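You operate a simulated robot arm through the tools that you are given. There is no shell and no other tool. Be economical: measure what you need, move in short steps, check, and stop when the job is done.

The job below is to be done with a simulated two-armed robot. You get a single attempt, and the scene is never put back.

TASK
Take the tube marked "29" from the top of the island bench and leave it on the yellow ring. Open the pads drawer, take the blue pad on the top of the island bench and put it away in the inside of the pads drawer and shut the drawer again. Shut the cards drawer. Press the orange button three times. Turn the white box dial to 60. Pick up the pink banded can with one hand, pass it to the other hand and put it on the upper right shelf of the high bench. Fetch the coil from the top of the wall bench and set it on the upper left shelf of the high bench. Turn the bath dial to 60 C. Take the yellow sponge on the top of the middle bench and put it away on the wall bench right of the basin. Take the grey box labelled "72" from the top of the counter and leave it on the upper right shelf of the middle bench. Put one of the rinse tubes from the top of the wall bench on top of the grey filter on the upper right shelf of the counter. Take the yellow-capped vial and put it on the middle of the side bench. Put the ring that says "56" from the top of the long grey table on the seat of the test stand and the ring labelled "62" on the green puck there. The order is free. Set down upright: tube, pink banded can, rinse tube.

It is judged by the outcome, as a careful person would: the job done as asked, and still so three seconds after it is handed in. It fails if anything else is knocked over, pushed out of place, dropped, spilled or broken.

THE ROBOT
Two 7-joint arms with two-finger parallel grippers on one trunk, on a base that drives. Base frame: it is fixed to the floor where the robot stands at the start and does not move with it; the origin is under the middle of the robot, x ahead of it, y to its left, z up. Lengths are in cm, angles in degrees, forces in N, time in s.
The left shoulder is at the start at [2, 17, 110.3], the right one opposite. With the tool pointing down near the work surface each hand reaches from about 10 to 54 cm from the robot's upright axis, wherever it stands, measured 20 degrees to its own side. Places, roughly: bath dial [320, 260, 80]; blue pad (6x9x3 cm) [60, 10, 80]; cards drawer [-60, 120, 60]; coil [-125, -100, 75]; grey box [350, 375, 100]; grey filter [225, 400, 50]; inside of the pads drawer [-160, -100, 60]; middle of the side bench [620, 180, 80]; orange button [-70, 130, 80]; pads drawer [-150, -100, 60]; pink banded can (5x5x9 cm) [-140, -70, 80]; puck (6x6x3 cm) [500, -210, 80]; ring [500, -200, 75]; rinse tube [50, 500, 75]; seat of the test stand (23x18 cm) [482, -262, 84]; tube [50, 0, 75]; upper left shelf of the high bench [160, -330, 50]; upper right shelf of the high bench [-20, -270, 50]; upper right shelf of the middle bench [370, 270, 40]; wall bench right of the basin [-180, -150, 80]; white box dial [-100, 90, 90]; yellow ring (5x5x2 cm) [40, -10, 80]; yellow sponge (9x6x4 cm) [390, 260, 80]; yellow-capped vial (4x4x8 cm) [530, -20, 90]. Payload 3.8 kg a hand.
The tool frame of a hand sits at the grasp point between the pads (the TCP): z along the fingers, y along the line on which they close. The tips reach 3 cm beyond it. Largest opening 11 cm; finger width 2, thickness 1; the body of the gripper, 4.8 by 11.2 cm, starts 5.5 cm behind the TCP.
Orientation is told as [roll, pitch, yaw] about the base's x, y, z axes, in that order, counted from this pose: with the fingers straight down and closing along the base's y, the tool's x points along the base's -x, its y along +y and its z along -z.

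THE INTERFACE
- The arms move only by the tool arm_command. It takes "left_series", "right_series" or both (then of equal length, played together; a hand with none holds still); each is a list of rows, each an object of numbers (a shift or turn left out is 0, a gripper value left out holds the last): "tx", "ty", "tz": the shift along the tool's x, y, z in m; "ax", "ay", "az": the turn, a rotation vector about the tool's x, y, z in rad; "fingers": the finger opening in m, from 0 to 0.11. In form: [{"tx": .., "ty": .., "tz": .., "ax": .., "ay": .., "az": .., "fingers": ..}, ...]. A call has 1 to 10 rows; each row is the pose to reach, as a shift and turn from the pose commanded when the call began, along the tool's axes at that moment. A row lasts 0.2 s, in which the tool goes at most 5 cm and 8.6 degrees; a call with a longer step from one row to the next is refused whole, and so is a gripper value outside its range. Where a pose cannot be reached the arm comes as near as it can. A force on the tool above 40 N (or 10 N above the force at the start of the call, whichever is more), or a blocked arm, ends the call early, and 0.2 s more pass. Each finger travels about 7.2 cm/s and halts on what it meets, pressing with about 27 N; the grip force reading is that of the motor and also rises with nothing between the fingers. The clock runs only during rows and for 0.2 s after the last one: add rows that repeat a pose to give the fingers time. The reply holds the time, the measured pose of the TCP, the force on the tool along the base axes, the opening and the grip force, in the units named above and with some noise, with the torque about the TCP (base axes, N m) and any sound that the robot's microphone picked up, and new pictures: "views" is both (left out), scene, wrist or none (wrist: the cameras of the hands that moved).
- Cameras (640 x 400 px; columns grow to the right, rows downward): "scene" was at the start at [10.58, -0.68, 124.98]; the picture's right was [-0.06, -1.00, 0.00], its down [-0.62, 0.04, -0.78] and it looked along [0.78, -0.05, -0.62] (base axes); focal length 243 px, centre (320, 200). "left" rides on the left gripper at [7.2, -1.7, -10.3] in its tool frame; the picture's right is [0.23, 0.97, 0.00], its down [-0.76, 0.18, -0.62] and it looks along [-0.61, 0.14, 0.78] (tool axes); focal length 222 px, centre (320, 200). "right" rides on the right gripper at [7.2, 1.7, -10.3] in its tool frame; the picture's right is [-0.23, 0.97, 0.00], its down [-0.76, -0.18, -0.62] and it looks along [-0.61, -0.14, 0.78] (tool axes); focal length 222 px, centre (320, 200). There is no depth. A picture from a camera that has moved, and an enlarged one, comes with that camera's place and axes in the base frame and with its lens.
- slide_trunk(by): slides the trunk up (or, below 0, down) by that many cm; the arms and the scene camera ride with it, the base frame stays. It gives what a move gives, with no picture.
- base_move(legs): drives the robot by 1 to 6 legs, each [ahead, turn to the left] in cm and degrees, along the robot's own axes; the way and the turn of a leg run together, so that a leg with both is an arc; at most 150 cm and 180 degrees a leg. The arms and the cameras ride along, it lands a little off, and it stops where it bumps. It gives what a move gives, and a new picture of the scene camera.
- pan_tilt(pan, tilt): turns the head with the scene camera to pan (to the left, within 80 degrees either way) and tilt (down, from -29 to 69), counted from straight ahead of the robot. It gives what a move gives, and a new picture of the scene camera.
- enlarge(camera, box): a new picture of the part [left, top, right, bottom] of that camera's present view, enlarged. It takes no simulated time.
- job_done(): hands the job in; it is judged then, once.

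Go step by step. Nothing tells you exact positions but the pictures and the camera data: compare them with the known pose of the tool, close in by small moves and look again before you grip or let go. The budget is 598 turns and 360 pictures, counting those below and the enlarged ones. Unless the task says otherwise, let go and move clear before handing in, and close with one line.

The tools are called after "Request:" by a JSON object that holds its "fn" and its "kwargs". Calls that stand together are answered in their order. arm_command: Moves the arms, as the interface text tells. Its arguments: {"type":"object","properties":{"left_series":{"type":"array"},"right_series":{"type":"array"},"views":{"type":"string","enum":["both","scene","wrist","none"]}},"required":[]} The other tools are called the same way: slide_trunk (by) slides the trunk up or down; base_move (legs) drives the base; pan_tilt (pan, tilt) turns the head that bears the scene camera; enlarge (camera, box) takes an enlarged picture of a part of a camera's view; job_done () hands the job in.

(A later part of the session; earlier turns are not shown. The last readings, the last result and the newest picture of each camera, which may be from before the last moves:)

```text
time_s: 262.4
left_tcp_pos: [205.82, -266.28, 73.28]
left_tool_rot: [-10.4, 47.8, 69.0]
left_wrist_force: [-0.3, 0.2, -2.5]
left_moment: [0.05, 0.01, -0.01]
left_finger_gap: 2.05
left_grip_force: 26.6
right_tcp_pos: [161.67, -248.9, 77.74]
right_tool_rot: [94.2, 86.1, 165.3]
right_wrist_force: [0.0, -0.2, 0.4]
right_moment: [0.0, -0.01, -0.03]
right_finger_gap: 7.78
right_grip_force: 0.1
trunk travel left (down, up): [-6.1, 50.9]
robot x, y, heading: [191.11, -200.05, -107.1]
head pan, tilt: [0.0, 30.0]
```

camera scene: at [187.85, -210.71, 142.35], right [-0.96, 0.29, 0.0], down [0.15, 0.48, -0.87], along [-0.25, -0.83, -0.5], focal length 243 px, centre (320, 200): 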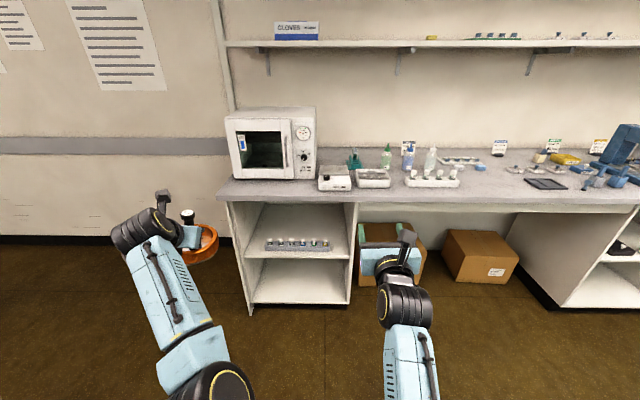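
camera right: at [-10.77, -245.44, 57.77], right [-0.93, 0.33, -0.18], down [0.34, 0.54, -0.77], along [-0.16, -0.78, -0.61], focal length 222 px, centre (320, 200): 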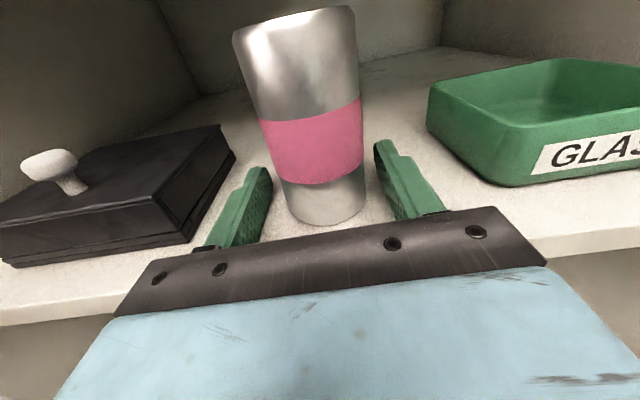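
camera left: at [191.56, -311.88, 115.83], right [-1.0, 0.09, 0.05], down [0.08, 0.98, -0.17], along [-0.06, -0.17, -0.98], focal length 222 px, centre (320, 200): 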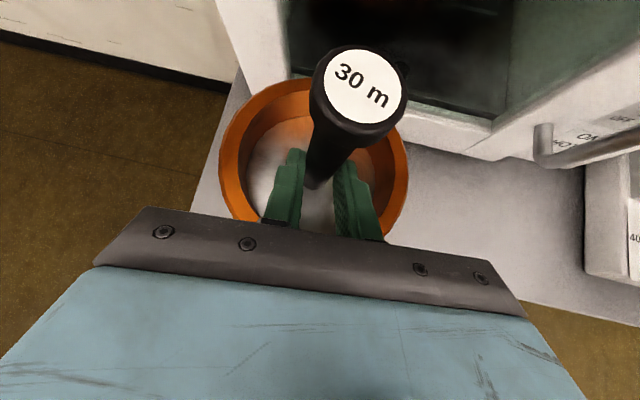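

Request:
{"fn": "arm_command", "kwargs": {"left_series": [{"tx": -0.012, "tz": 0.0105, "ax": -0.04, "az": 0.035}, {"tx": -0.024, "tz": 0.021, "ax": -0.08, "az": 0.07}, {"tx": -0.036, "tz": 0.0315, "ax": -0.12, "az": 0.105}, {"tx": -0.048, "tz": 0.042, "ax": -0.143, "az": 0.125}, {"tx": -0.055, "tz": 0.048, "ax": -0.143, "az": 0.125}, {"tx": -0.055, "tz": 0.048, "ax": -0.143, "az": 0.125}, {"tx": -0.055, "tz": 0.048, "ax": -0.143, "az": 0.125}], "right_series": [{"tx": -0.03}, {"tx": -0.07}, {"tx": -0.1}, {"tx": -0.14}, {"tx": -0.17}, {"tx": -0.2}, {"tx": -0.22}], "views": "none"}}

Request:
{"fn": "base_move", "kwargs": {"legs": [[0, -40], [20, 0], [0, 39]]}}

```text
time_s: 264.1
left_tcp_pos: [206.54, -266.73, 66.12]
left_tool_rot: [-9.8, 46.5, 58.6]
left_wrist_force: [-0.6, -0.2, -1.5]
left_moment: [0.02, -0.03, 0.0]
left_finger_gap: 2.04
left_grip_force: 27.5
right_tcp_pos: [160.25, -248.37, 55.88]
right_tool_rot: [93.5, 86.0, 164.6]
right_wrist_force: [-0.1, -0.1, 0.5]
right_moment: [-0.02, 0.0, 0.01]
right_finger_gap: 7.79
right_grip_force: 0.1
trunk travel left (down, up): [-6.1, 50.9]
robot x, y, heading: [190.81, -200.23, -107.1]
head pan, tilt: [0.0, 30.0]
```

```text
time_s: 269.3
left_tcp_pos: [188.12, -278.04, 66.03]
left_tool_rot: [-9.9, 46.5, 57.1]
left_wrist_force: [-0.1, -0.1, -1.2]
left_moment: [-0.01, 0.0, -0.04]
left_finger_gap: 2.05
left_grip_force: 27.0
right_tcp_pos: [142.24, -258.69, 55.93]
right_tool_rot: [93.9, 86.1, 163.5]
right_wrist_force: [0.0, 0.7, -1.1]
right_moment: [-0.01, 0.03, 0.0]
right_finger_gap: 7.79
right_grip_force: 0.0
trunk travel left (down, up): [-6.1, 50.9]
robot x, y, heading: [174.71, -210.86, -108.6]
head pan, tilt: [0.0, 30.0]
camera scene: at [170.85, -221.73, 112.34], right [-0.95, 0.31, 0.0], down [0.16, 0.47, -0.87], along [-0.27, -0.82, -0.5], focal length 243 px, centre (320, 200)
```

scene: 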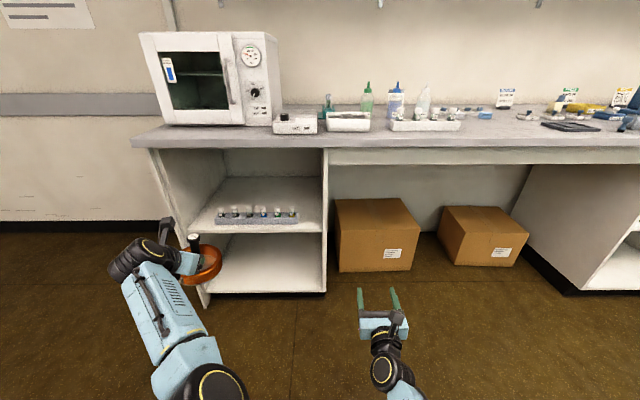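

Aligned: the coil at robot-frame [59, 34], rack further at X about 98–103, vial tops at z about 57. I'll lower 2 cm and drive 26 cm closer, then look.

Request:
{"fn": "arm_command", "kwargs": {"left_series": [{"tx": -0.015, "tz": 0.013}, {"tx": -0.015, "tz": 0.013}], "views": "none"}}

Request:
{"fn": "base_move", "kwargs": {"legs": [[26, 0]]}}

Request:
{"fn": "arm_command", "kwargs": {"left_series": [{"tx": 0.0}], "views": "wrist"}}

```text
time_s: 269.9
left_tcp_pos: [188.44, -278.16, 64.12]
left_tool_rot: [-9.9, 46.5, 57.2]
left_wrist_force: [0.0, -0.8, -1.3]
left_moment: [0.03, -0.02, -0.03]
left_finger_gap: 2.05
left_grip_force: 27.4
right_tcp_pos: [142.29, -258.69, 55.96]
right_tool_rot: [93.8, 85.9, 163.4]
right_wrist_force: [0.2, -0.8, -1.0]
right_moment: [0.01, -0.01, -0.02]
right_finger_gap: 7.8
right_grip_force: 0.2
trunk travel left (down, up): [-6.1, 50.9]
robot x, y, heading: [173.98, -211.17, -108.6]
head pan, tilt: [0.0, 30.0]
```

```text
time_s: 271.8
left_tcp_pos: [179.99, -302.9, 64.16]
left_tool_rot: [-9.9, 46.6, 57.0]
left_wrist_force: [0.4, 0.1, -1.0]
left_moment: [0.02, 0.02, 0.0]
left_finger_gap: 2.05
left_grip_force: 26.9
right_tcp_pos: [134.08, -283.32, 55.88]
right_tool_rot: [93.8, 86.1, 163.3]
right_wrist_force: [-0.1, 0.3, -0.1]
right_moment: [0.0, 0.01, 0.0]
right_finger_gap: 7.78
right_grip_force: 0.1
trunk travel left (down, up): [-6.1, 50.9]
robot x, y, heading: [166.42, -235.81, -108.1]
head pan, tilt: [0.0, 30.0]
camera scene: at [162.59, -246.47, 112.34], right [-0.95, 0.32, 0.0], down [0.16, 0.47, -0.87], along [-0.27, -0.82, -0.5], focal length 243 px, centre (320, 200)
```

scene: 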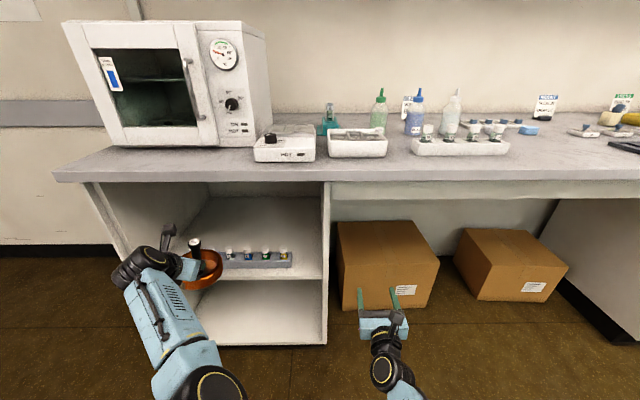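

```text
time_s: 272.2
left_tcp_pos: [180.0, -302.76, 64.07]
left_tool_rot: [-9.8, 46.5, 57.1]
left_wrist_force: [0.3, -0.4, -1.6]
left_moment: [0.03, -0.02, 0.01]
left_finger_gap: 2.05
left_grip_force: 27.7
right_tcp_pos: [133.87, -283.35, 55.96]
right_tool_rot: [93.7, 85.9, 163.2]
right_wrist_force: [0.9, -0.4, 0.5]
right_moment: [-0.05, 0.03, -0.01]
right_finger_gap: 7.82
right_grip_force: 0.0
trunk travel left (down, up): [-6.1, 50.9]
robot x, y, heading: [166.46, -235.66, -108.4]
head pan, tilt: [0.0, 30.0]
camera left: at [181.44, -300.57, 76.67], right [-0.96, 0.29, 0.05], down [0.28, 0.95, -0.15], along [-0.09, -0.13, -0.99], focal length 222 px, centre (320, 200)
```

left: 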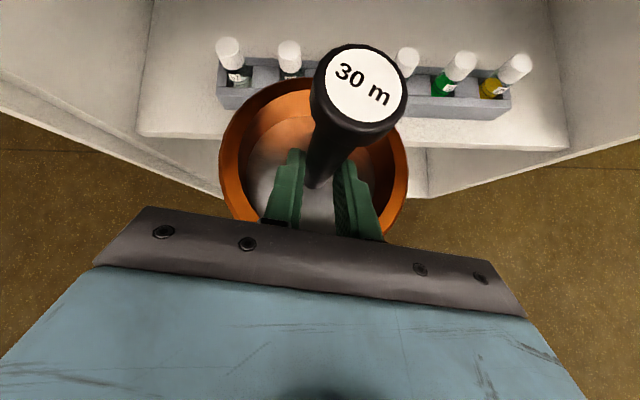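

The down-looking wrist view is very clear: the rack's back edge is 17 cm beyond the coil centre. I need about 28 cm more. I'll advance 14 cm first.

Request:
{"fn": "base_move", "kwargs": {"legs": [[14, 0]]}}

Request:
{"fn": "arm_command", "kwargs": {"left_series": [{"tx": 0.0}], "views": "wrist"}}

```text
time_s: 273.5
left_tcp_pos: [175.93, -315.55, 64.2]
left_tool_rot: [-9.9, 46.6, 57.0]
left_wrist_force: [-0.1, -0.1, -1.3]
left_moment: [0.03, 0.0, 0.02]
left_finger_gap: 2.06
left_grip_force: 27.5
right_tcp_pos: [129.9, -296.01, 55.92]
right_tool_rot: [93.8, 86.0, 163.3]
right_wrist_force: [0.3, -0.5, 0.1]
right_moment: [0.01, -0.01, 0.04]
right_finger_gap: 7.83
right_grip_force: 0.1
trunk travel left (down, up): [-6.1, 50.9]
robot x, y, heading: [162.22, -248.5, -108.3]
head pan, tilt: [0.0, 30.0]
camera scene: at [158.39, -259.12, 112.34], right [-0.95, 0.32, 0.0], down [0.16, 0.47, -0.87], along [-0.27, -0.82, -0.5], focal length 243 px, centre (320, 200)
```

scene: 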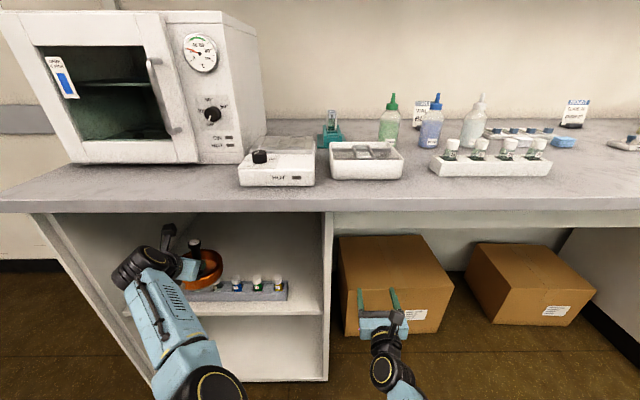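

```text
time_s: 273.9
left_tcp_pos: [175.91, -315.46, 64.16]
left_tool_rot: [-9.9, 46.5, 57.1]
left_wrist_force: [0.0, 0.0, -1.7]
left_moment: [0.02, -0.01, 0.0]
left_finger_gap: 2.04
left_grip_force: 26.7
right_tcp_pos: [129.76, -296.08, 55.84]
right_tool_rot: [93.6, 85.9, 163.1]
right_wrist_force: [-0.7, -0.2, 0.0]
right_moment: [-0.01, 0.01, 0.0]
right_finger_gap: 7.8
right_grip_force: 0.1
trunk travel left (down, up): [-6.1, 50.9]
robot x, y, heading: [162.17, -248.34, -108.5]
head pan, tilt: [0.0, 30.0]
camera left: at [177.33, -313.18, 76.66], right [-0.96, 0.29, 0.05], down [0.28, 0.95, -0.15], along [-0.09, -0.13, -0.99], focal length 222 px, centre (320, 200)
```

left: 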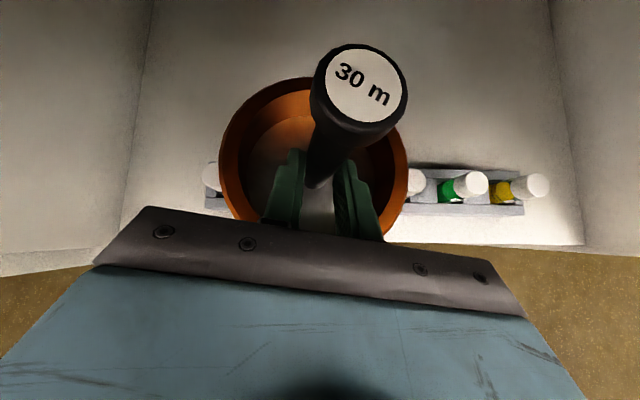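

Request:
{"fn": "base_move", "kwargs": {"legs": [[14, 0]]}}

Request:
{"fn": "arm_command", "kwargs": {"left_series": [{"tx": 0.0}], "views": "wrist"}}

```text
time_s: 275.2
left_tcp_pos: [171.63, -328.82, 64.1]
left_tool_rot: [-10.0, 46.5, 57.1]
left_wrist_force: [0.5, 0.1, -0.7]
left_moment: [0.02, 0.0, -0.02]
left_finger_gap: 2.03
left_grip_force: 26.9
right_tcp_pos: [125.54, -309.49, 55.96]
right_tool_rot: [93.7, 86.0, 163.3]
right_wrist_force: [-0.2, 0.3, -0.5]
right_moment: [-0.01, 0.01, 0.01]
right_finger_gap: 7.81
right_grip_force: 0.1
trunk travel left (down, up): [-6.1, 50.9]
robot x, y, heading: [157.45, -261.64, -108.5]
head pan, tilt: [0.0, 30.0]
camera scene: at [153.99, -272.45, 112.34], right [-0.95, 0.31, 0.0], down [0.16, 0.47, -0.87], along [-0.27, -0.82, -0.5], focal length 243 px, centre (320, 200)
```

scene: 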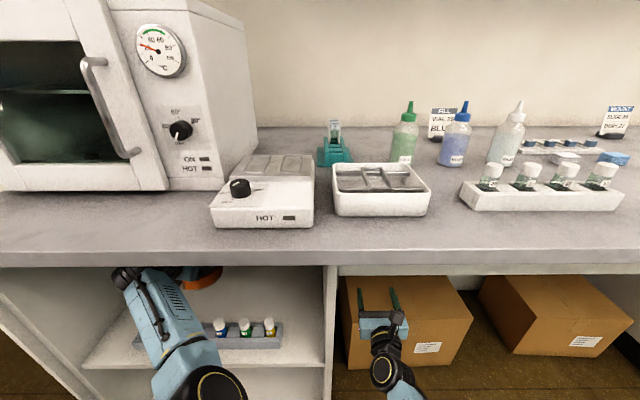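

```text
time_s: 275.6
left_tcp_pos: [171.63, -328.85, 64.03]
left_tool_rot: [-9.7, 46.3, 57.2]
left_wrist_force: [0.8, -0.8, -1.6]
left_moment: [0.02, -0.03, 0.01]
left_finger_gap: 2.04
left_grip_force: 26.7
right_tcp_pos: [125.41, -309.46, 55.84]
right_tool_rot: [93.6, 86.0, 163.2]
right_wrist_force: [0.2, -0.2, -0.1]
right_moment: [0.02, -0.01, 0.01]
right_finger_gap: 7.79
right_grip_force: 0.0
trunk travel left (down, up): [-6.1, 50.9]
robot x, y, heading: [157.7, -261.76, -108.3]
head pan, tilt: [0.0, 30.0]
camera left: at [173.0, -326.49, 76.66], right [-0.96, 0.29, 0.05], down [0.28, 0.95, -0.15], along [-0.09, -0.13, -0.99], focal length 222 px, centre (320, 200)
```

left: 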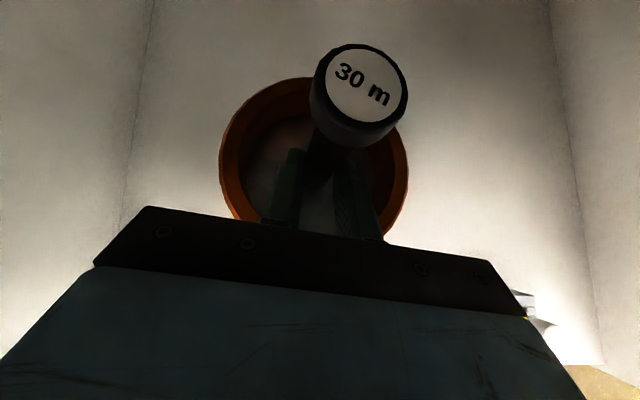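

The coil is now about 3 cm behind the rack. I'll lower it straight down.

Request:
{"fn": "arm_command", "kwargs": {"left_series": [{"tx": -0.011, "tz": 0.0095}, {"tx": -0.022, "tz": 0.019}, {"tx": -0.033, "tz": 0.0285}, {"tx": -0.042, "tz": 0.0365}, {"tx": -0.048, "tz": 0.0417}, {"tx": -0.052, "tz": 0.0452}, {"tx": -0.056, "tz": 0.0487}, {"tx": -0.06, "tz": 0.052}, {"tx": -0.064, "tz": 0.0555}, {"tx": -0.067, "tz": 0.058}], "views": "wrist"}}

```text
time_s: 277.8
left_tcp_pos: [172.57, -328.97, 55.22]
left_tool_rot: [-10.0, 46.5, 57.1]
left_wrist_force: [0.5, 0.4, -2.2]
left_moment: [0.04, -0.05, 0.03]
left_finger_gap: 2.04
left_grip_force: 27.1
right_tcp_pos: [125.46, -309.47, 55.9]
right_tool_rot: [93.6, 86.0, 163.3]
right_wrist_force: [0.5, 0.4, -0.2]
right_moment: [0.02, -0.01, -0.01]
right_finger_gap: 7.8
right_grip_force: 0.1
trunk travel left (down, up): [-6.1, 50.9]
robot x, y, heading: [158.08, -261.69, -108.3]
head pan, tilt: [0.0, 30.0]
camera left: at [174.09, -326.7, 67.87], right [-0.96, 0.29, 0.05], down [0.28, 0.95, -0.15], along [-0.09, -0.13, -0.99], focal length 222 px, centre (320, 200)
```

left: 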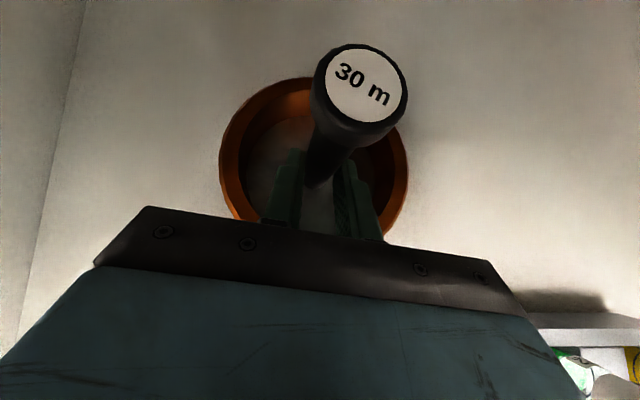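

Request:
{"fn": "arm_command", "kwargs": {"left_series": [{"tx": -0.004, "tz": 0.0035}, {"tx": -0.008, "tz": 0.007}, {"tx": -0.012, "tz": 0.0105}, {"tx": -0.016, "tz": 0.014}, {"tx": -0.02, "tz": 0.0175}, {"tx": -0.024, "tz": 0.021}], "views": "wrist"}}

```text
time_s: 279.2
left_tcp_pos: [172.94, -329.1, 52.72]
left_tool_rot: [-10.1, 46.9, 57.0]
left_wrist_force: [2.2, 7.4, 33.4]
left_moment: [0.66, 0.78, -0.13]
left_finger_gap: 2.26
left_grip_force: 27.4
right_tcp_pos: [125.43, -309.21, 56.06]
right_tool_rot: [95.8, 86.1, 165.6]
right_wrist_force: [0.2, 0.1, 0.1]
right_moment: [0.01, 0.0, -0.01]
right_finger_gap: 7.83
right_grip_force: 0.1
trunk travel left (down, up): [-6.1, 50.9]
robot x, y, heading: [157.53, -261.95, -108.2]
head pan, tilt: [0.0, 30.0]
camera left: at [174.36, -326.62, 65.19], right [-0.96, 0.29, 0.05], down [0.28, 0.95, -0.16], along [-0.09, -0.14, -0.99], focal length 222 px, centre (320, 200)
```

left: 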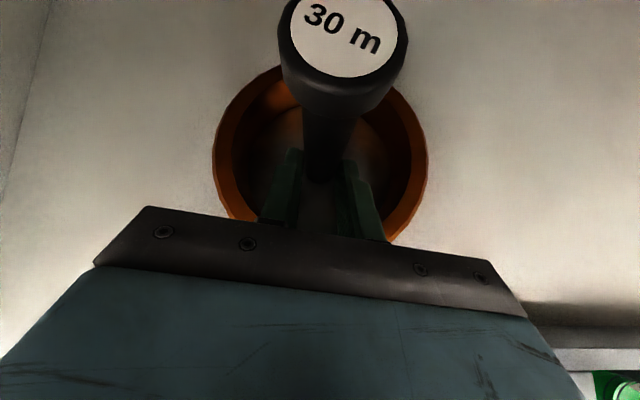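

The coil stands on the shelf. I'll relieve, open wide, and withdraw back-and-up along the tool axis.

Request:
{"fn": "arm_command", "kwargs": {"left_series": [{"tx": 0.004, "tz": -0.0035}, {"tx": 0.004, "tz": -0.0035, "fingers": 0.035}, {"tx": 0.004, "tz": -0.0035, "fingers": 0.05}, {"tx": 0.004, "tz": -0.0035, "fingers": 0.055}, {"tx": 0.006, "tz": -0.03}, {"tx": 0.01, "tz": -0.06}, {"tx": 0.014, "tz": -0.09}, {"tx": 0.014, "tz": -0.09}], "views": "wrist"}}

```text
time_s: 281.0
left_tcp_pos: [176.44, -323.84, 59.7]
left_tool_rot: [-11.8, 46.4, 56.8]
left_wrist_force: [0.3, 0.6, -0.7]
left_moment: [0.02, 0.0, -0.01]
left_finger_gap: 5.51
left_grip_force: 0.0
right_tcp_pos: [125.36, -309.32, 55.81]
right_tool_rot: [93.8, 86.1, 163.4]
right_wrist_force: [-0.5, -0.7, -0.5]
right_moment: [-0.02, 0.02, 0.03]
right_finger_gap: 7.83
right_grip_force: 0.1
trunk travel left (down, up): [-6.1, 50.9]
robot x, y, heading: [157.77, -261.79, -108.3]
head pan, tilt: [0.0, 30.0]
camera left: at [177.57, -321.36, 72.45], right [-0.96, 0.27, 0.03], down [0.26, 0.95, -0.15], along [-0.07, -0.14, -0.99], focal length 222 px, centre (320, 200)
```

left: 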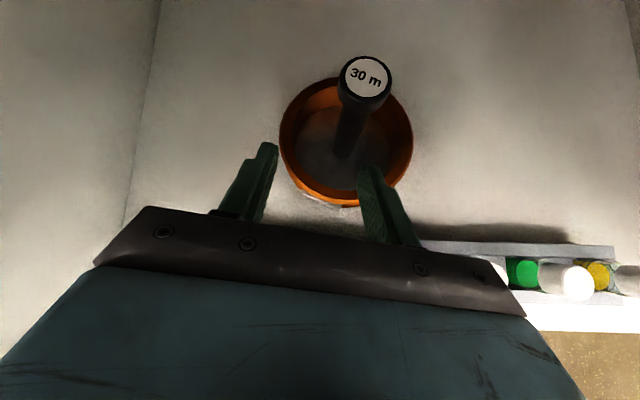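

Request:
{"fn": "arm_command", "kwargs": {"left_series": [{"tx": 0.02, "tz": -0.017}, {"tx": 0.035, "tz": -0.03}, {"tx": 0.038, "tz": -0.033}], "views": "none"}}

Request:
{"fn": "base_move", "kwargs": {"legs": [[-45, 0]]}}

Request:
{"fn": "enlarge", "kwargs": {"camera": "scene", "box": [130, 160, 370, 310]}}

```text
time_s: 281.8
left_tcp_pos: [175.94, -323.77, 64.67]
left_tool_rot: [-12.2, 46.0, 56.7]
left_wrist_force: [0.8, -0.9, 0.2]
left_moment: [0.02, -0.01, 0.01]
left_finger_gap: 5.51
left_grip_force: 0.1
right_tcp_pos: [125.46, -309.37, 55.87]
right_tool_rot: [93.7, 86.0, 163.3]
right_wrist_force: [0.3, 0.2, -0.9]
right_moment: [-0.01, -0.03, -0.01]
right_finger_gap: 7.78
right_grip_force: 0.0
trunk travel left (down, up): [-6.1, 50.9]
robot x, y, heading: [157.3, -261.48, -108.3]
head pan, tilt: [0.0, 30.0]
```

```text
time_s: 284.5
left_tcp_pos: [189.86, -280.85, 64.48]
left_tool_rot: [-12.1, 45.9, 56.3]
left_wrist_force: [-0.7, 0.0, -0.1]
left_moment: [0.03, -0.02, 0.01]
left_finger_gap: 5.53
left_grip_force: 0.0
right_tcp_pos: [139.56, -266.27, 55.96]
right_tool_rot: [93.7, 86.0, 163.1]
right_wrist_force: [0.0, 0.0, -0.5]
right_moment: [0.01, 0.03, 0.02]
right_finger_gap: 7.77
right_grip_force: 0.0
trunk travel left (down, up): [-6.1, 50.9]
robot x, y, heading: [172.02, -218.49, -108.6]
head pan, tilt: [0.0, 30.0]
camera scene: at [168.25, -229.52, 112.35], right [-0.95, 0.32, 0.0], down [0.16, 0.47, -0.87], along [-0.28, -0.82, -0.5], focal length 243 px, centre (320, 200)
```

scene: 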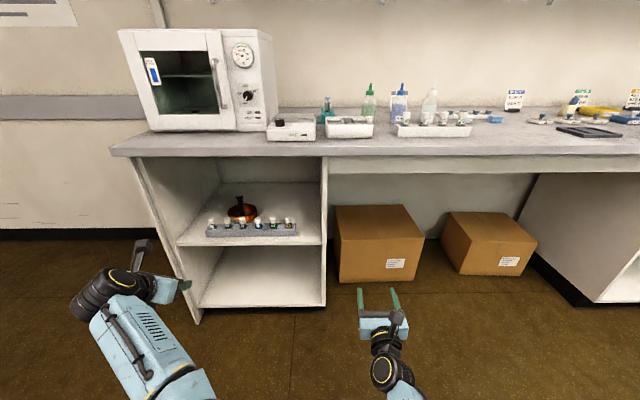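

```text
2.67 times, centred on (250, 235) of scene
camera zoom: at [168.25, -229.52, 112.35], right [-0.95, 0.32, 0.0], down [0.16, 0.47, -0.87], along [-0.28, -0.82, -0.5], focal length 649 px, centre (507, 107)
```

zoom: 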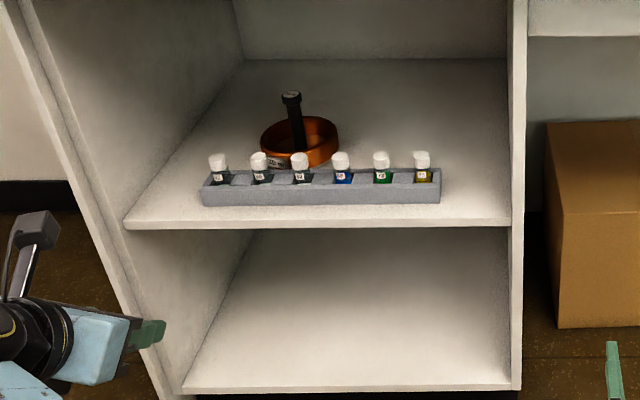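

The coil is on the shelf behind the rack. Next are the rings at the long grey table. First I'll raise the trunk and bring both hands back to the tool-down pose.

Request:
{"fn": "slide_trunk", "kwargs": {"by": 14}}

Request:
{"fn": "arm_command", "kwargs": {"right_series": [{"az": -0.14}, {"az": -0.28}, {"az": -0.42}, {"az": -0.56}, {"az": -0.7}, {"az": -0.84}, {"az": -0.98}, {"az": -1.12}, {"az": -1.26}, {"az": -1.4}], "left_series": [{"ay": 0.14}, {"ay": 0.28}, {"ay": 0.42}, {"ay": 0.56}, {"ay": 0.68}, {"ay": 0.68}, {"ay": 0.68}, {"ay": 0.68}, {"ay": 0.68}, {"ay": 0.68}], "views": "none"}}

Request:
{"fn": "arm_command", "kwargs": {"left_series": [{"az": 0.145}, {"az": 0.29}, {"az": 0.435}, {"az": 0.58}, {"az": 0.725}, {"az": 0.87}, {"az": 1.015}, {"az": 1.16}, {"az": 1.305}, {"az": 1.45}], "right_series": [{"az": -0.1}, {"az": -0.171}, {"az": -0.171}, {"az": -0.171}, {"az": -0.171}, {"az": -0.171}, {"az": -0.171}, {"az": -0.171}, {"az": -0.171}, {"az": -0.171}], "views": "scene"}}

```text
time_s: 286.2
left_tcp_pos: [190.08, -280.79, 78.49]
left_tool_rot: [-12.4, 45.8, 56.1]
left_wrist_force: [0.2, 0.1, -0.6]
left_moment: [-0.02, 0.03, 0.0]
left_finger_gap: 5.51
left_grip_force: 0.0
right_tcp_pos: [139.48, -266.23, 69.89]
right_tool_rot: [93.5, 86.0, 162.9]
right_wrist_force: [-0.4, 1.0, 0.2]
right_moment: [-0.02, -0.01, 0.0]
right_finger_gap: 7.81
right_grip_force: 0.0
trunk travel left (down, up): [-20.1, 36.9]
robot x, y, heading: [172.16, -219.03, -108.6]
head pan, tilt: [0.0, 30.0]
```

```text
time_s: 288.4
left_tcp_pos: [189.86, -280.89, 78.47]
left_tool_rot: [-62.2, 80.4, 3.2]
left_wrist_force: [-0.3, -0.6, 0.1]
left_moment: [0.02, -0.02, -0.01]
left_finger_gap: 5.52
left_grip_force: 0.1
right_tcp_pos: [139.43, -266.33, 69.87]
right_tool_rot: [90.4, 5.5, 159.4]
right_wrist_force: [0.6, -0.4, -0.6]
right_moment: [0.02, -0.03, -0.02]
right_finger_gap: 7.81
right_grip_force: 0.1
trunk travel left (down, up): [-20.1, 36.9]
robot x, y, heading: [171.81, -219.11, -108.5]
head pan, tilt: [0.0, 30.0]
```

```text
time_s: 290.6
left_tcp_pos: [189.96, -280.82, 78.46]
left_tool_rot: [-85.6, -1.5, -24.6]
left_wrist_force: [0.5, 0.0, 0.0]
left_moment: [0.01, -0.01, 0.01]
left_finger_gap: 5.51
left_grip_force: 0.0
right_tcp_pos: [139.54, -266.33, 69.88]
right_tool_rot: [90.3, -4.0, 159.4]
right_wrist_force: [0.2, 0.5, 0.0]
right_moment: [0.0, 0.0, 0.0]
right_finger_gap: 7.78
right_grip_force: 0.1
trunk travel left (down, up): [-20.1, 36.9]
robot x, y, heading: [171.84, -218.87, -108.7]
head pan, tilt: [0.0, 30.0]
camera scene: at [168.26, -229.52, 126.34], right [-0.95, 0.32, 0.0], down [0.16, 0.47, -0.87], along [-0.28, -0.82, -0.5], focal length 243 px, centre (320, 200)
```

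scene: 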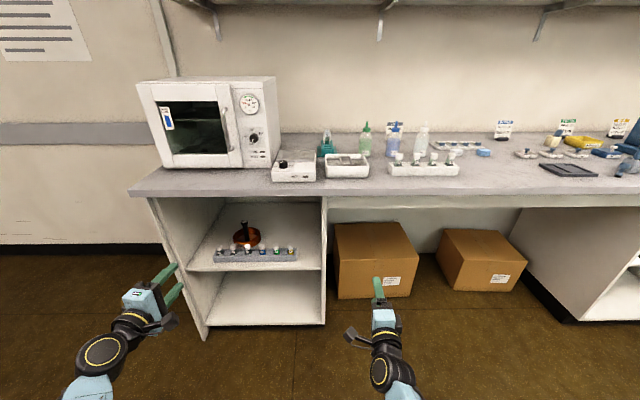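

Request:
{"fn": "arm_command", "kwargs": {"right_series": [{"ax": 0.0806, "ay": 0.0806, "az": -0.0806, "ty": 0.035}, {"ax": 0.1612, "ay": 0.1612, "az": -0.1612, "ty": 0.07, "tz": -0.01}, {"ax": 0.2418, "ay": 0.2418, "az": -0.2418, "ty": 0.105, "tz": -0.02}, {"ax": 0.3224, "ay": 0.3224, "az": -0.3224, "ty": 0.14, "tz": -0.03}, {"ax": 0.403, "ay": 0.403, "az": -0.403, "ty": 0.175, "tz": -0.04}, {"ax": 0.4836, "ay": 0.4836, "az": -0.4836, "ty": 0.21, "tz": -0.06}, {"ax": 0.5642, "ay": 0.5642, "az": -0.5642, "ty": 0.245, "tz": -0.08}, {"ax": 0.6448, "ay": 0.6448, "az": -0.6448, "ty": 0.28, "tz": -0.1}, {"ax": 0.7254, "ay": 0.7254, "az": -0.7254, "ty": 0.31, "tz": -0.12}, {"ax": 0.806, "ay": 0.806, "az": -0.806, "ty": 0.34, "tz": -0.14}], "left_series": [{"ax": -0.0806, "ay": 0.0806, "az": 0.0806, "ty": -0.03}, {"ax": -0.1612, "ay": 0.1612, "az": 0.1612, "ty": -0.06, "tz": -0.01}, {"ax": -0.2418, "ay": 0.2418, "az": 0.2418, "ty": -0.09, "tz": -0.02}, {"ax": -0.3224, "ay": 0.3224, "az": 0.3224, "ty": -0.12, "tz": -0.04}, {"ax": -0.403, "ay": 0.403, "az": 0.403, "ty": -0.15, "tz": -0.06}, {"ax": -0.4836, "ay": 0.4836, "az": 0.4836, "ty": -0.18, "tz": -0.08}, {"ax": -0.5642, "ay": 0.5642, "az": 0.5642, "ty": -0.21, "tz": -0.1}, {"ax": -0.6448, "ay": 0.6448, "az": 0.6448, "ty": -0.24, "tz": -0.12}, {"ax": -0.7254, "ay": 0.7254, "az": 0.7254, "ty": -0.26, "tz": -0.14}, {"ax": -0.806, "ay": 0.806, "az": 0.806, "ty": -0.27, "tz": -0.16}], "views": "none"}}

Request:
{"fn": "arm_command", "kwargs": {"right_series": [{"ax": 0.0806, "ay": 0.0806, "az": -0.0806}, {"ax": 0.1612, "ay": 0.1612, "az": -0.1612}, {"ax": 0.2418, "ay": 0.2418, "az": -0.2418}, {"ax": 0.3224, "ay": 0.3224, "az": -0.3224}, {"ax": 0.403, "ay": 0.403, "az": -0.403}], "left_series": [{"ax": -0.0806, "ay": 0.0806, "az": 0.0806}, {"ax": -0.1612, "ay": 0.1612, "az": 0.1612}, {"ax": -0.2418, "ay": 0.2418, "az": 0.2418}, {"ax": -0.3224, "ay": 0.3224, "az": 0.3224}, {"ax": -0.403, "ay": 0.403, "az": 0.403}], "views": "none"}}

```text
time_s: 292.8
left_tcp_pos: [194.84, -267.78, 106.83]
left_tool_rot: [-24.4, -13.8, -87.3]
left_wrist_force: [-0.4, -0.4, 1.0]
left_moment: [-0.01, -0.01, 0.0]
left_finger_gap: 5.5
left_grip_force: 0.1
right_tcp_pos: [144.69, -258.48, 98.17]
right_tool_rot: [40.7, -23.0, -152.3]
right_wrist_force: [-0.1, -0.8, -1.1]
right_moment: [-0.02, 0.0, 0.07]
right_finger_gap: 7.82
right_grip_force: 0.0
right hand out of reach, approached as far as the arm can: row 8, 9, 10
trunk travel left (down, up): [-20.1, 36.9]
robot x, y, heading: [171.85, -218.8, -108.7]
head pan, tilt: [0.0, 30.0]
```

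```text
time_s: 294.0
left_tcp_pos: [194.87, -267.96, 106.73]
left_tool_rot: [1.5, 4.4, -114.4]
left_wrist_force: [-0.7, 0.1, -1.0]
left_moment: [0.0, 0.01, 0.07]
left_finger_gap: 5.49
left_grip_force: 0.1
right_tcp_pos: [144.71, -257.99, 98.14]
right_tool_rot: [7.3, -11.2, -120.4]
right_wrist_force: [0.1, -0.8, -1.2]
right_moment: [0.01, 0.01, 0.01]
right_finger_gap: 7.83
right_grip_force: 0.0
trunk travel left (down, up): [-20.1, 36.9]
robot x, y, heading: [171.96, -218.79, -108.6]
head pan, tilt: [0.0, 30.0]
```

Request:
{"fn": "arm_command", "kwargs": {"right_series": [{"ax": 0.042, "ay": 0.065, "az": -0.069, "tx": 0.03}, {"ax": 0.085, "ay": 0.13, "az": -0.137, "tx": 0.06, "tz": -0.03}, {"ax": 0.127, "ay": 0.195, "az": -0.206, "tx": 0.09, "tz": -0.06}, {"ax": 0.127, "ay": 0.195, "az": -0.206, "tx": 0.12, "tz": -0.09}, {"ax": 0.127, "ay": 0.195, "az": -0.206, "tx": 0.12, "tz": -0.09}], "left_series": [{"ax": 0.013, "ay": -0.038, "az": -0.05, "tx": 0.03, "ty": -0.03}, {"ax": 0.026, "ay": -0.077, "az": -0.101, "tx": 0.05, "ty": -0.06}, {"ax": 0.026, "ay": -0.077, "az": -0.101, "tx": 0.06, "ty": -0.09}, {"ax": 0.026, "ay": -0.077, "az": -0.101, "tx": 0.06, "ty": -0.12}, {"ax": 0.026, "ay": -0.077, "az": -0.101, "tx": 0.06, "ty": -0.12}], "views": "none"}}

Request:
{"fn": "base_move", "kwargs": {"legs": [[-20, 0], [0, 105]]}}

```text
time_s: 295.2
left_tcp_pos: [186.38, -257.31, 106.94]
left_tool_rot: [0.3, -0.2, -108.6]
left_wrist_force: [0.0, -0.5, 0.4]
left_moment: [0.02, 0.0, -0.02]
left_finger_gap: 5.51
left_grip_force: 0.1
right_tcp_pos: [150.57, -245.79, 104.59]
right_tool_rot: [-1.3, -0.6, -108.1]
right_wrist_force: [-0.3, 0.4, 0.1]
right_moment: [0.02, -0.01, 0.04]
right_finger_gap: 7.8
right_grip_force: 0.1
trunk travel left (down, up): [-20.1, 36.9]
robot x, y, heading: [172.04, -218.85, -108.4]
head pan, tilt: [0.0, 30.0]
```

```text
time_s: 301.3
left_tcp_pos: [210.93, -174.56, 106.89]
left_tool_rot: [0.2, -0.1, -1.4]
left_wrist_force: [-0.2, 0.8, 0.1]
left_moment: [-0.01, 0.06, -0.01]
left_finger_gap: 5.5
left_grip_force: 0.0
right_tcp_pos: [210.36, -212.19, 104.62]
right_tool_rot: [-1.4, -0.5, -0.9]
right_wrist_force: [-0.9, 0.5, 0.2]
right_moment: [-0.02, 0.0, -0.02]
right_finger_gap: 7.82
right_grip_force: 0.1
trunk travel left (down, up): [-20.1, 36.9]
robot x, y, heading: [178.18, -199.72, -1.4]
head pan, tilt: [0.0, 30.0]
camera scene: at [189.37, -200.27, 126.34], right [-0.02, -1.0, 0.0], down [-0.5, 0.01, -0.87], along [0.87, -0.02, -0.5], focal length 243 px, centre (320, 200)
```

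scene: 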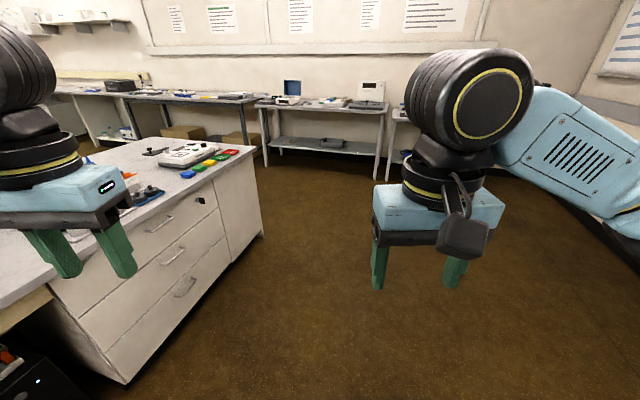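

The room ahead is free. I'll drive towards the far table with the test stand.

Request:
{"fn": "base_move", "kwargs": {"legs": [[0, -6], [150, 0], [50, 0], [0, -10]]}}

```text
time_s: 312.4
left_tcp_pos: [412.93, -212.74, 106.91]
left_tool_rot: [0.3, -0.1, -18.1]
left_wrist_force: [-0.4, -0.4, 0.4]
left_moment: [0.0, 0.0, 0.0]
left_finger_gap: 5.52
left_grip_force: 0.1
right_tcp_pos: [401.86, -248.66, 104.6]
right_tool_rot: [-1.2, -0.6, -17.6]
right_wrist_force: [-0.6, 0.3, 1.3]
right_moment: [0.0, 0.01, 0.0]
right_finger_gap: 7.81
right_grip_force: 0.1
trunk travel left (down, up): [-20.1, 36.9]
robot x, y, heading: [374.57, -227.0, -18.2]
head pan, tilt: [0.0, 30.0]
camera scene: at [385.13, -231.12, 126.34], right [-0.31, -0.95, 0.0], down [-0.48, 0.16, -0.87], along [0.82, -0.27, -0.5], focal length 243 px, centre (320, 200)
```

scene: 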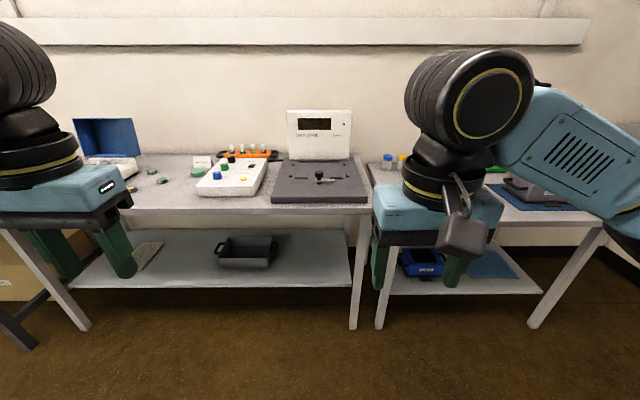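

I'm facing the table. I'll zoom on it.

Request:
{"fn": "enlarge", "kwargs": {"camera": "scene", "box": [100, 100, 380, 240]}}

```text
2.29 times, centred on (240, 170) of scene
camera zoom: at [385.13, -231.12, 126.34], right [-0.31, -0.95, 0.0], down [-0.48, 0.16, -0.87], along [0.82, -0.27, -0.5], focal length 556 px, centre (503, 269)
```

zoom: 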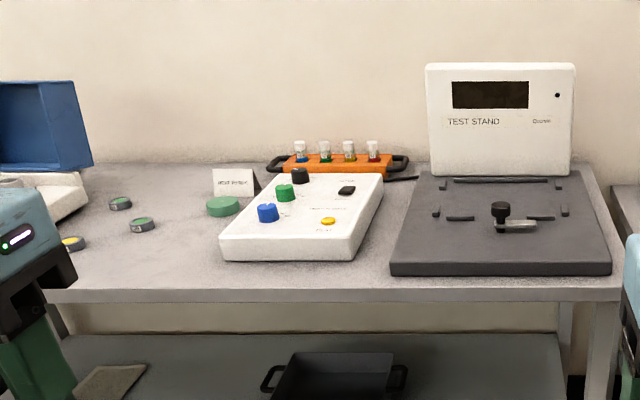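

The three rings and the green puck are at the left; the test stand seat is straight ahead. I'll move left along the table to the rings.

Request:
{"fn": "base_move", "kwargs": {"legs": [[20, 0], [0, 90], [67, 0], [0, -90], [40, 0]]}}

Request:
{"fn": "pan_tilt", "kwargs": {"pan": 0, "tilt": 45}}

```text
time_s: 327.1
left_tcp_pos: [489.0, -163.97, 106.88]
left_tool_rot: [0.2, -0.1, -15.6]
left_wrist_force: [0.2, -0.2, -0.5]
left_moment: [0.03, 0.02, -0.02]
left_finger_gap: 5.5
left_grip_force: 0.1
right_tcp_pos: [479.4, -200.29, 104.47]
right_tool_rot: [-1.3, -0.5, -15.2]
right_wrist_force: [-0.2, -1.7, -1.0]
right_moment: [0.01, 0.0, -0.03]
right_finger_gap: 7.75
right_grip_force: 0.0
trunk travel left (down, up): [-20.1, 36.9]
robot x, y, heading: [451.1, -180.25, -15.8]
head pan, tilt: [0.0, 30.0]
camera scene: at [461.91, -183.42, 126.34], right [-0.27, -0.96, 0.0], down [-0.48, 0.14, -0.87], along [0.83, -0.23, -0.5], focal length 243 px, centre (320, 200)
```

scene: 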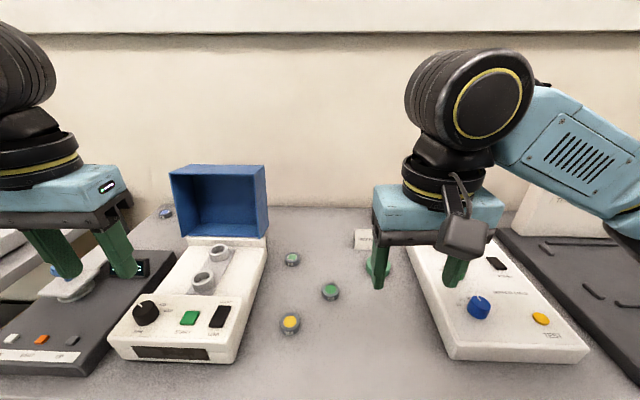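

```text
time_s: 327.9
left_tcp_pos: [488.99, -163.89, 106.98]
left_tool_rot: [0.1, -0.2, -15.6]
left_wrist_force: [-0.6, 0.4, 0.2]
left_moment: [0.0, 0.0, 0.01]
left_finger_gap: 5.51
left_grip_force: 0.1
right_tcp_pos: [479.31, -200.11, 104.58]
right_tool_rot: [-1.3, -0.6, -15.1]
right_wrist_force: [0.2, 0.5, 1.3]
right_moment: [0.02, 0.01, 0.02]
right_finger_gap: 7.81
right_grip_force: 0.1
trunk travel left (down, up): [-20.1, 36.9]
robot x, y, heading: [450.98, -180.35, -16.0]
head pan, tilt: [0.0, 45.0]
camera scene: at [460.98, -183.16, 124.09], right [-0.27, -0.96, 0.0], down [-0.68, 0.19, -0.71], along [0.68, -0.19, -0.71], focal length 243 px, centre (320, 200)
```

scene: 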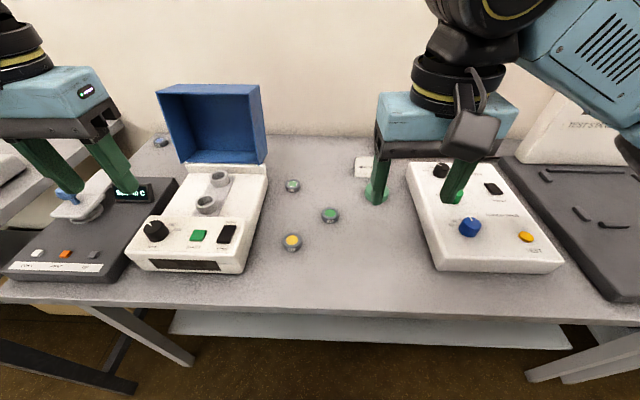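

Good view of the rings. Let me read their labels.

Request:
{"fn": "enlarge", "kwargs": {"camera": "scene", "box": [270, 165, 390, 260]}}

Request:
{"fn": "enlarge", "kwargs": {"camera": "scene", "box": [140, 125, 240, 225]}}

```text
4.21 times, centred on (330, 212) of scene
camera zoom: at [460.98, -183.16, 124.09], right [-0.27, -0.96, 0.0], down [-0.68, 0.19, -0.71], along [0.68, -0.19, -0.71], focal length 1025 px, centre (278, 147)
```

zoom: 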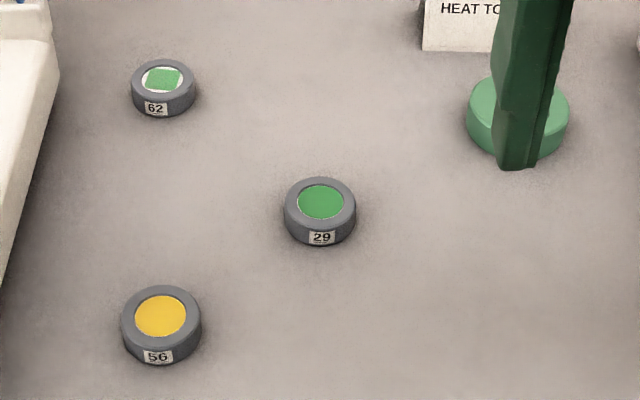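

```text
4.00 times, centred on (190, 175) of scene
camera zoom: at [460.98, -183.16, 124.09], right [-0.27, -0.96, 0.0], down [-0.68, 0.19, -0.71], along [0.68, -0.19, -0.71], focal length 974 px, centre (840, 300)
```

zoom: 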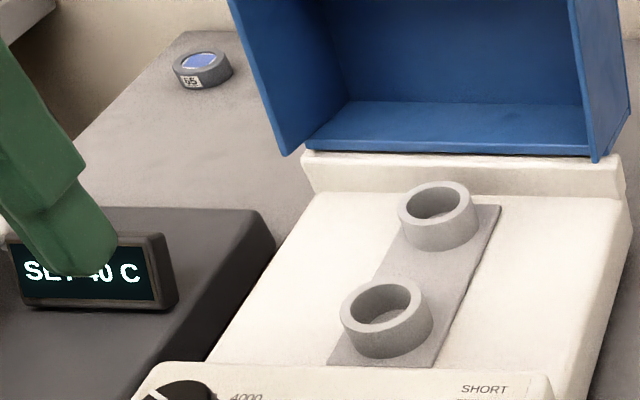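

Ring 56 is near ([43, 6] robot-frame), ring 62 far ([63, 8]), puck at [59, -15.5]. I'll creep 6 cm closer.

Request:
{"fn": "base_move", "kwargs": {"legs": [[6, 0]]}}

```text
time_s: 328.9
left_tcp_pos: [494.87, -165.5, 106.89]
left_tool_rot: [0.2, 0.0, -15.6]
left_wrist_force: [0.1, 0.1, -0.1]
left_moment: [-0.02, 0.0, -0.02]
left_finger_gap: 5.49
left_grip_force: 0.2
right_tcp_pos: [485.19, -201.83, 104.61]
right_tool_rot: [-1.3, -0.6, -15.1]
right_wrist_force: [1.9, 0.4, 0.1]
right_moment: [-0.03, 0.02, 0.0]
right_finger_gap: 7.83
right_grip_force: 0.1
trunk travel left (down, up): [-20.1, 36.9]
robot x, y, heading: [457.02, -181.72, -15.7]
head pan, tilt: [0.0, 45.0]
camera scene: at [466.94, -184.82, 124.07], right [-0.27, -0.96, 0.0], down [-0.68, 0.19, -0.71], along [0.68, -0.19, -0.71], focal length 243 px, centre (320, 200)
```

scene: 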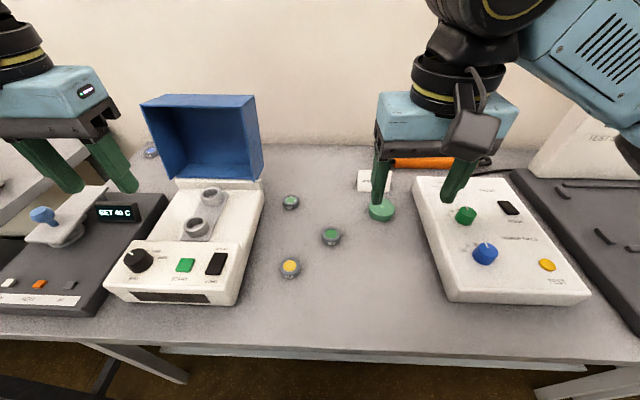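

Ring 62 needs a grip along the robot's forward axis because of the blue lid. I'll bring the left hand over it, rotated 80°, first sideways then forward.

Request:
{"fn": "arm_command", "kwargs": {"left_series": [{"ty": -0.036, "az": -0.145}, {"ty": -0.072, "az": -0.29}, {"ty": -0.108, "az": -0.435}, {"ty": -0.144, "az": -0.58}, {"ty": -0.18, "az": -0.725}, {"ty": -0.18, "tx": -0.045, "az": -0.87}, {"ty": -0.18, "tx": -0.09, "az": -1.015}, {"ty": -0.18, "tx": -0.135, "az": -1.16}, {"ty": -0.18, "tx": -0.18, "az": -1.305}, {"ty": -0.18, "tx": -0.22, "tz": 0.02, "az": -1.45}], "views": "both"}}

```text
time_s: 331.1
left_tcp_pos: [511.41, -188.72, 104.72]
left_tool_rot: [0.0, -0.4, 67.5]
left_wrist_force: [0.3, 0.1, -0.1]
left_moment: [0.0, 0.02, 0.01]
left_finger_gap: 5.51
left_grip_force: 0.1
right_tcp_pos: [485.21, -201.85, 104.43]
right_tool_rot: [-1.3, -0.7, -15.1]
right_wrist_force: [-0.2, -0.2, 0.1]
right_moment: [-0.01, 0.01, 0.02]
right_finger_gap: 7.78
right_grip_force: 0.0
trunk travel left (down, up): [-20.1, 36.9]
robot x, y, heading: [457.0, -182.02, -15.9]
head pan, tilt: [0.0, 45.0]
camera scene: at [466.88, -184.84, 124.07], right [-0.27, -0.96, 0.0], down [-0.68, 0.19, -0.71], along [0.68, -0.19, -0.71], focal length 243 px, centre (320, 200)
camera left: at [510.32, -196.04, 115.14], right [-0.99, 0.16, 0.0], down [0.13, 0.77, 0.63], along [0.1, 0.62, -0.78], focal length 222 px, centre (320, 200)
```

scene: 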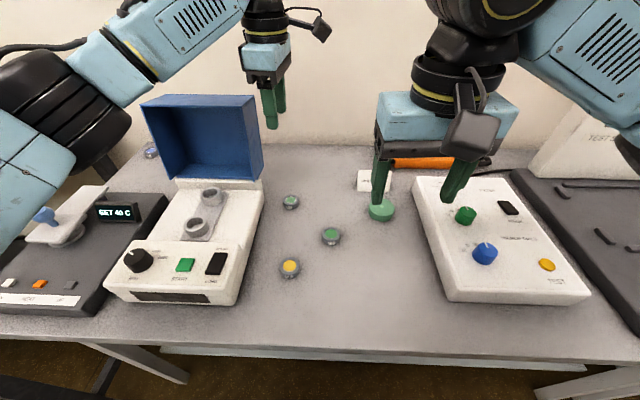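
left: 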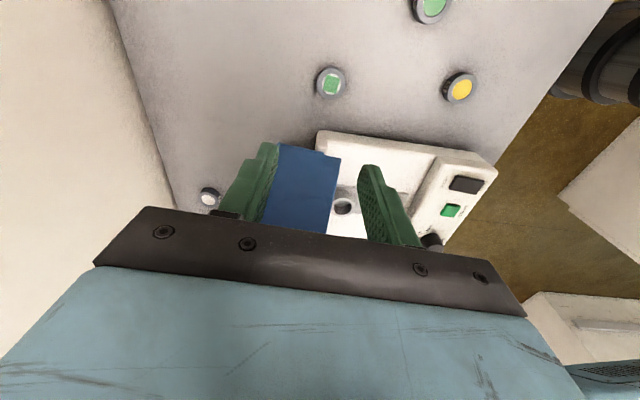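

Triangulated: ring 62 at [509.9, -189.2], ring 56 at [492, -185.8], tops at z about 81; puck at [501, -209.7]. The lid clears the hand by about 2.5 cm. I'll descend to just above ring 62.

Request:
{"fn": "arm_command", "kwargs": {"left_series": [{"tx": 0.0104, "ty": 0.0119, "fingers": 0.065}, {"tx": 0.0104, "ty": 0.0119, "tz": 0.045}, {"tx": 0.0104, "ty": 0.0119, "tz": 0.09}, {"tx": 0.0104, "ty": 0.0119, "tz": 0.135}, {"tx": 0.0104, "ty": 0.0119, "tz": 0.175}, {"tx": 0.0104, "ty": 0.0119, "tz": 0.175}], "views": "wrist"}}

```text
time_s: 332.5
left_tcp_pos: [509.77, -189.07, 87.43]
left_tool_rot: [-0.1, -0.2, 67.4]
left_wrist_force: [0.4, 0.1, -0.2]
left_moment: [0.01, -0.02, -0.01]
left_finger_gap: 6.51
left_grip_force: 0.0
right_tcp_pos: [485.17, -201.77, 104.58]
right_tool_rot: [-1.3, -0.7, -15.2]
right_wrist_force: [-0.3, 1.4, 0.0]
right_moment: [-0.01, 0.01, 0.01]
right_finger_gap: 7.8
right_grip_force: 0.1
trunk travel left (down, up): [-20.1, 36.9]
robot x, y, heading: [457.28, -182.1, -15.6]
head pan, tilt: [0.0, 45.0]
camera left: at [508.64, -196.46, 97.86], right [-0.99, 0.16, 0.0], down [0.13, 0.77, 0.63], along [0.1, 0.62, -0.78], focal length 222 px, centre (320, 200)
```

left: 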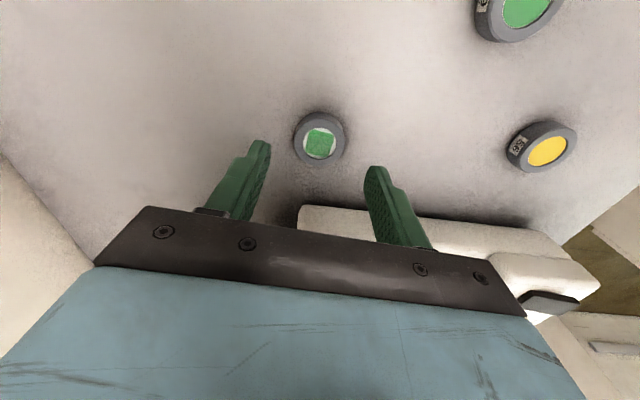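

Request:
{"fn": "arm_command", "kwargs": {"left_series": [{"tz": 0.025, "tx": 0.003}, {"tz": 0.045, "tx": 0.003}, {"tz": 0.053, "tx": 0.003}, {"tz": 0.053, "tx": 0.003, "fingers": 0.04}, {"tz": 0.053, "tx": 0.003, "fingers": 0.03}, {"tz": 0.053, "tx": 0.003, "fingers": 0.03}], "views": "none"}}

Request:
{"fn": "arm_command", "kwargs": {"left_series": [{"tz": -0.03}, {"tz": -0.07}, {"tz": -0.11}, {"tz": -0.11}], "views": "wrist"}}

```text
time_s: 333.3
left_tcp_pos: [509.79, -189.47, 83.06]
left_tool_rot: [-0.7, -0.3, 67.3]
left_wrist_force: [-9.6, 6.3, 12.2]
left_moment: [0.23, 0.72, -0.15]
left_finger_gap: 4.56
left_grip_force: 5.8
right_tcp_pos: [485.02, -201.74, 104.71]
right_tool_rot: [-1.4, -0.8, -15.1]
right_wrist_force: [0.3, 1.1, 0.0]
right_moment: [0.0, -0.02, -0.01]
right_finger_gap: 7.81
right_grip_force: 0.0
trunk travel left (down, up): [-20.1, 36.9]
robot x, y, heading: [456.97, -181.96, -15.7]
head pan, tilt: [0.0, 45.0]
heard: click
stopped in row 4 (left hand): the force on the tool passed its limit at 47 N (the readings are from after the stop); the commanded pose is now the measured one
```

```text
time_s: 334.3
left_tcp_pos: [509.7, -189.39, 93.94]
left_tool_rot: [-0.7, -0.2, 67.5]
left_wrist_force: [0.1, 0.7, 0.2]
left_moment: [-0.02, 0.0, -0.01]
left_finger_gap: 3.99
left_grip_force: 0.1
right_tcp_pos: [485.26, -201.75, 104.48]
right_tool_rot: [-1.4, -0.8, -14.9]
right_wrist_force: [0.7, -0.2, 1.0]
right_moment: [0.02, 0.02, 0.03]
right_finger_gap: 7.8
right_grip_force: 0.1
trunk travel left (down, up): [-20.1, 36.9]
robot x, y, heading: [457.43, -182.13, -15.6]
head pan, tilt: [0.0, 45.0]
camera left: at [508.54, -196.66, 104.39], right [-0.99, 0.16, -0.01], down [0.12, 0.77, 0.62], along [0.11, 0.61, -0.78], focal length 222 px, centre (320, 200)
```

left: 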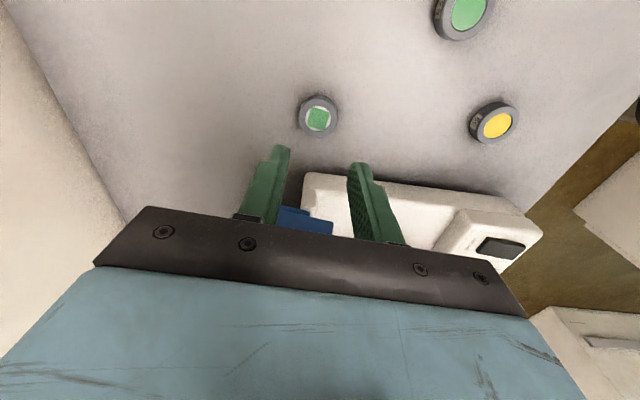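

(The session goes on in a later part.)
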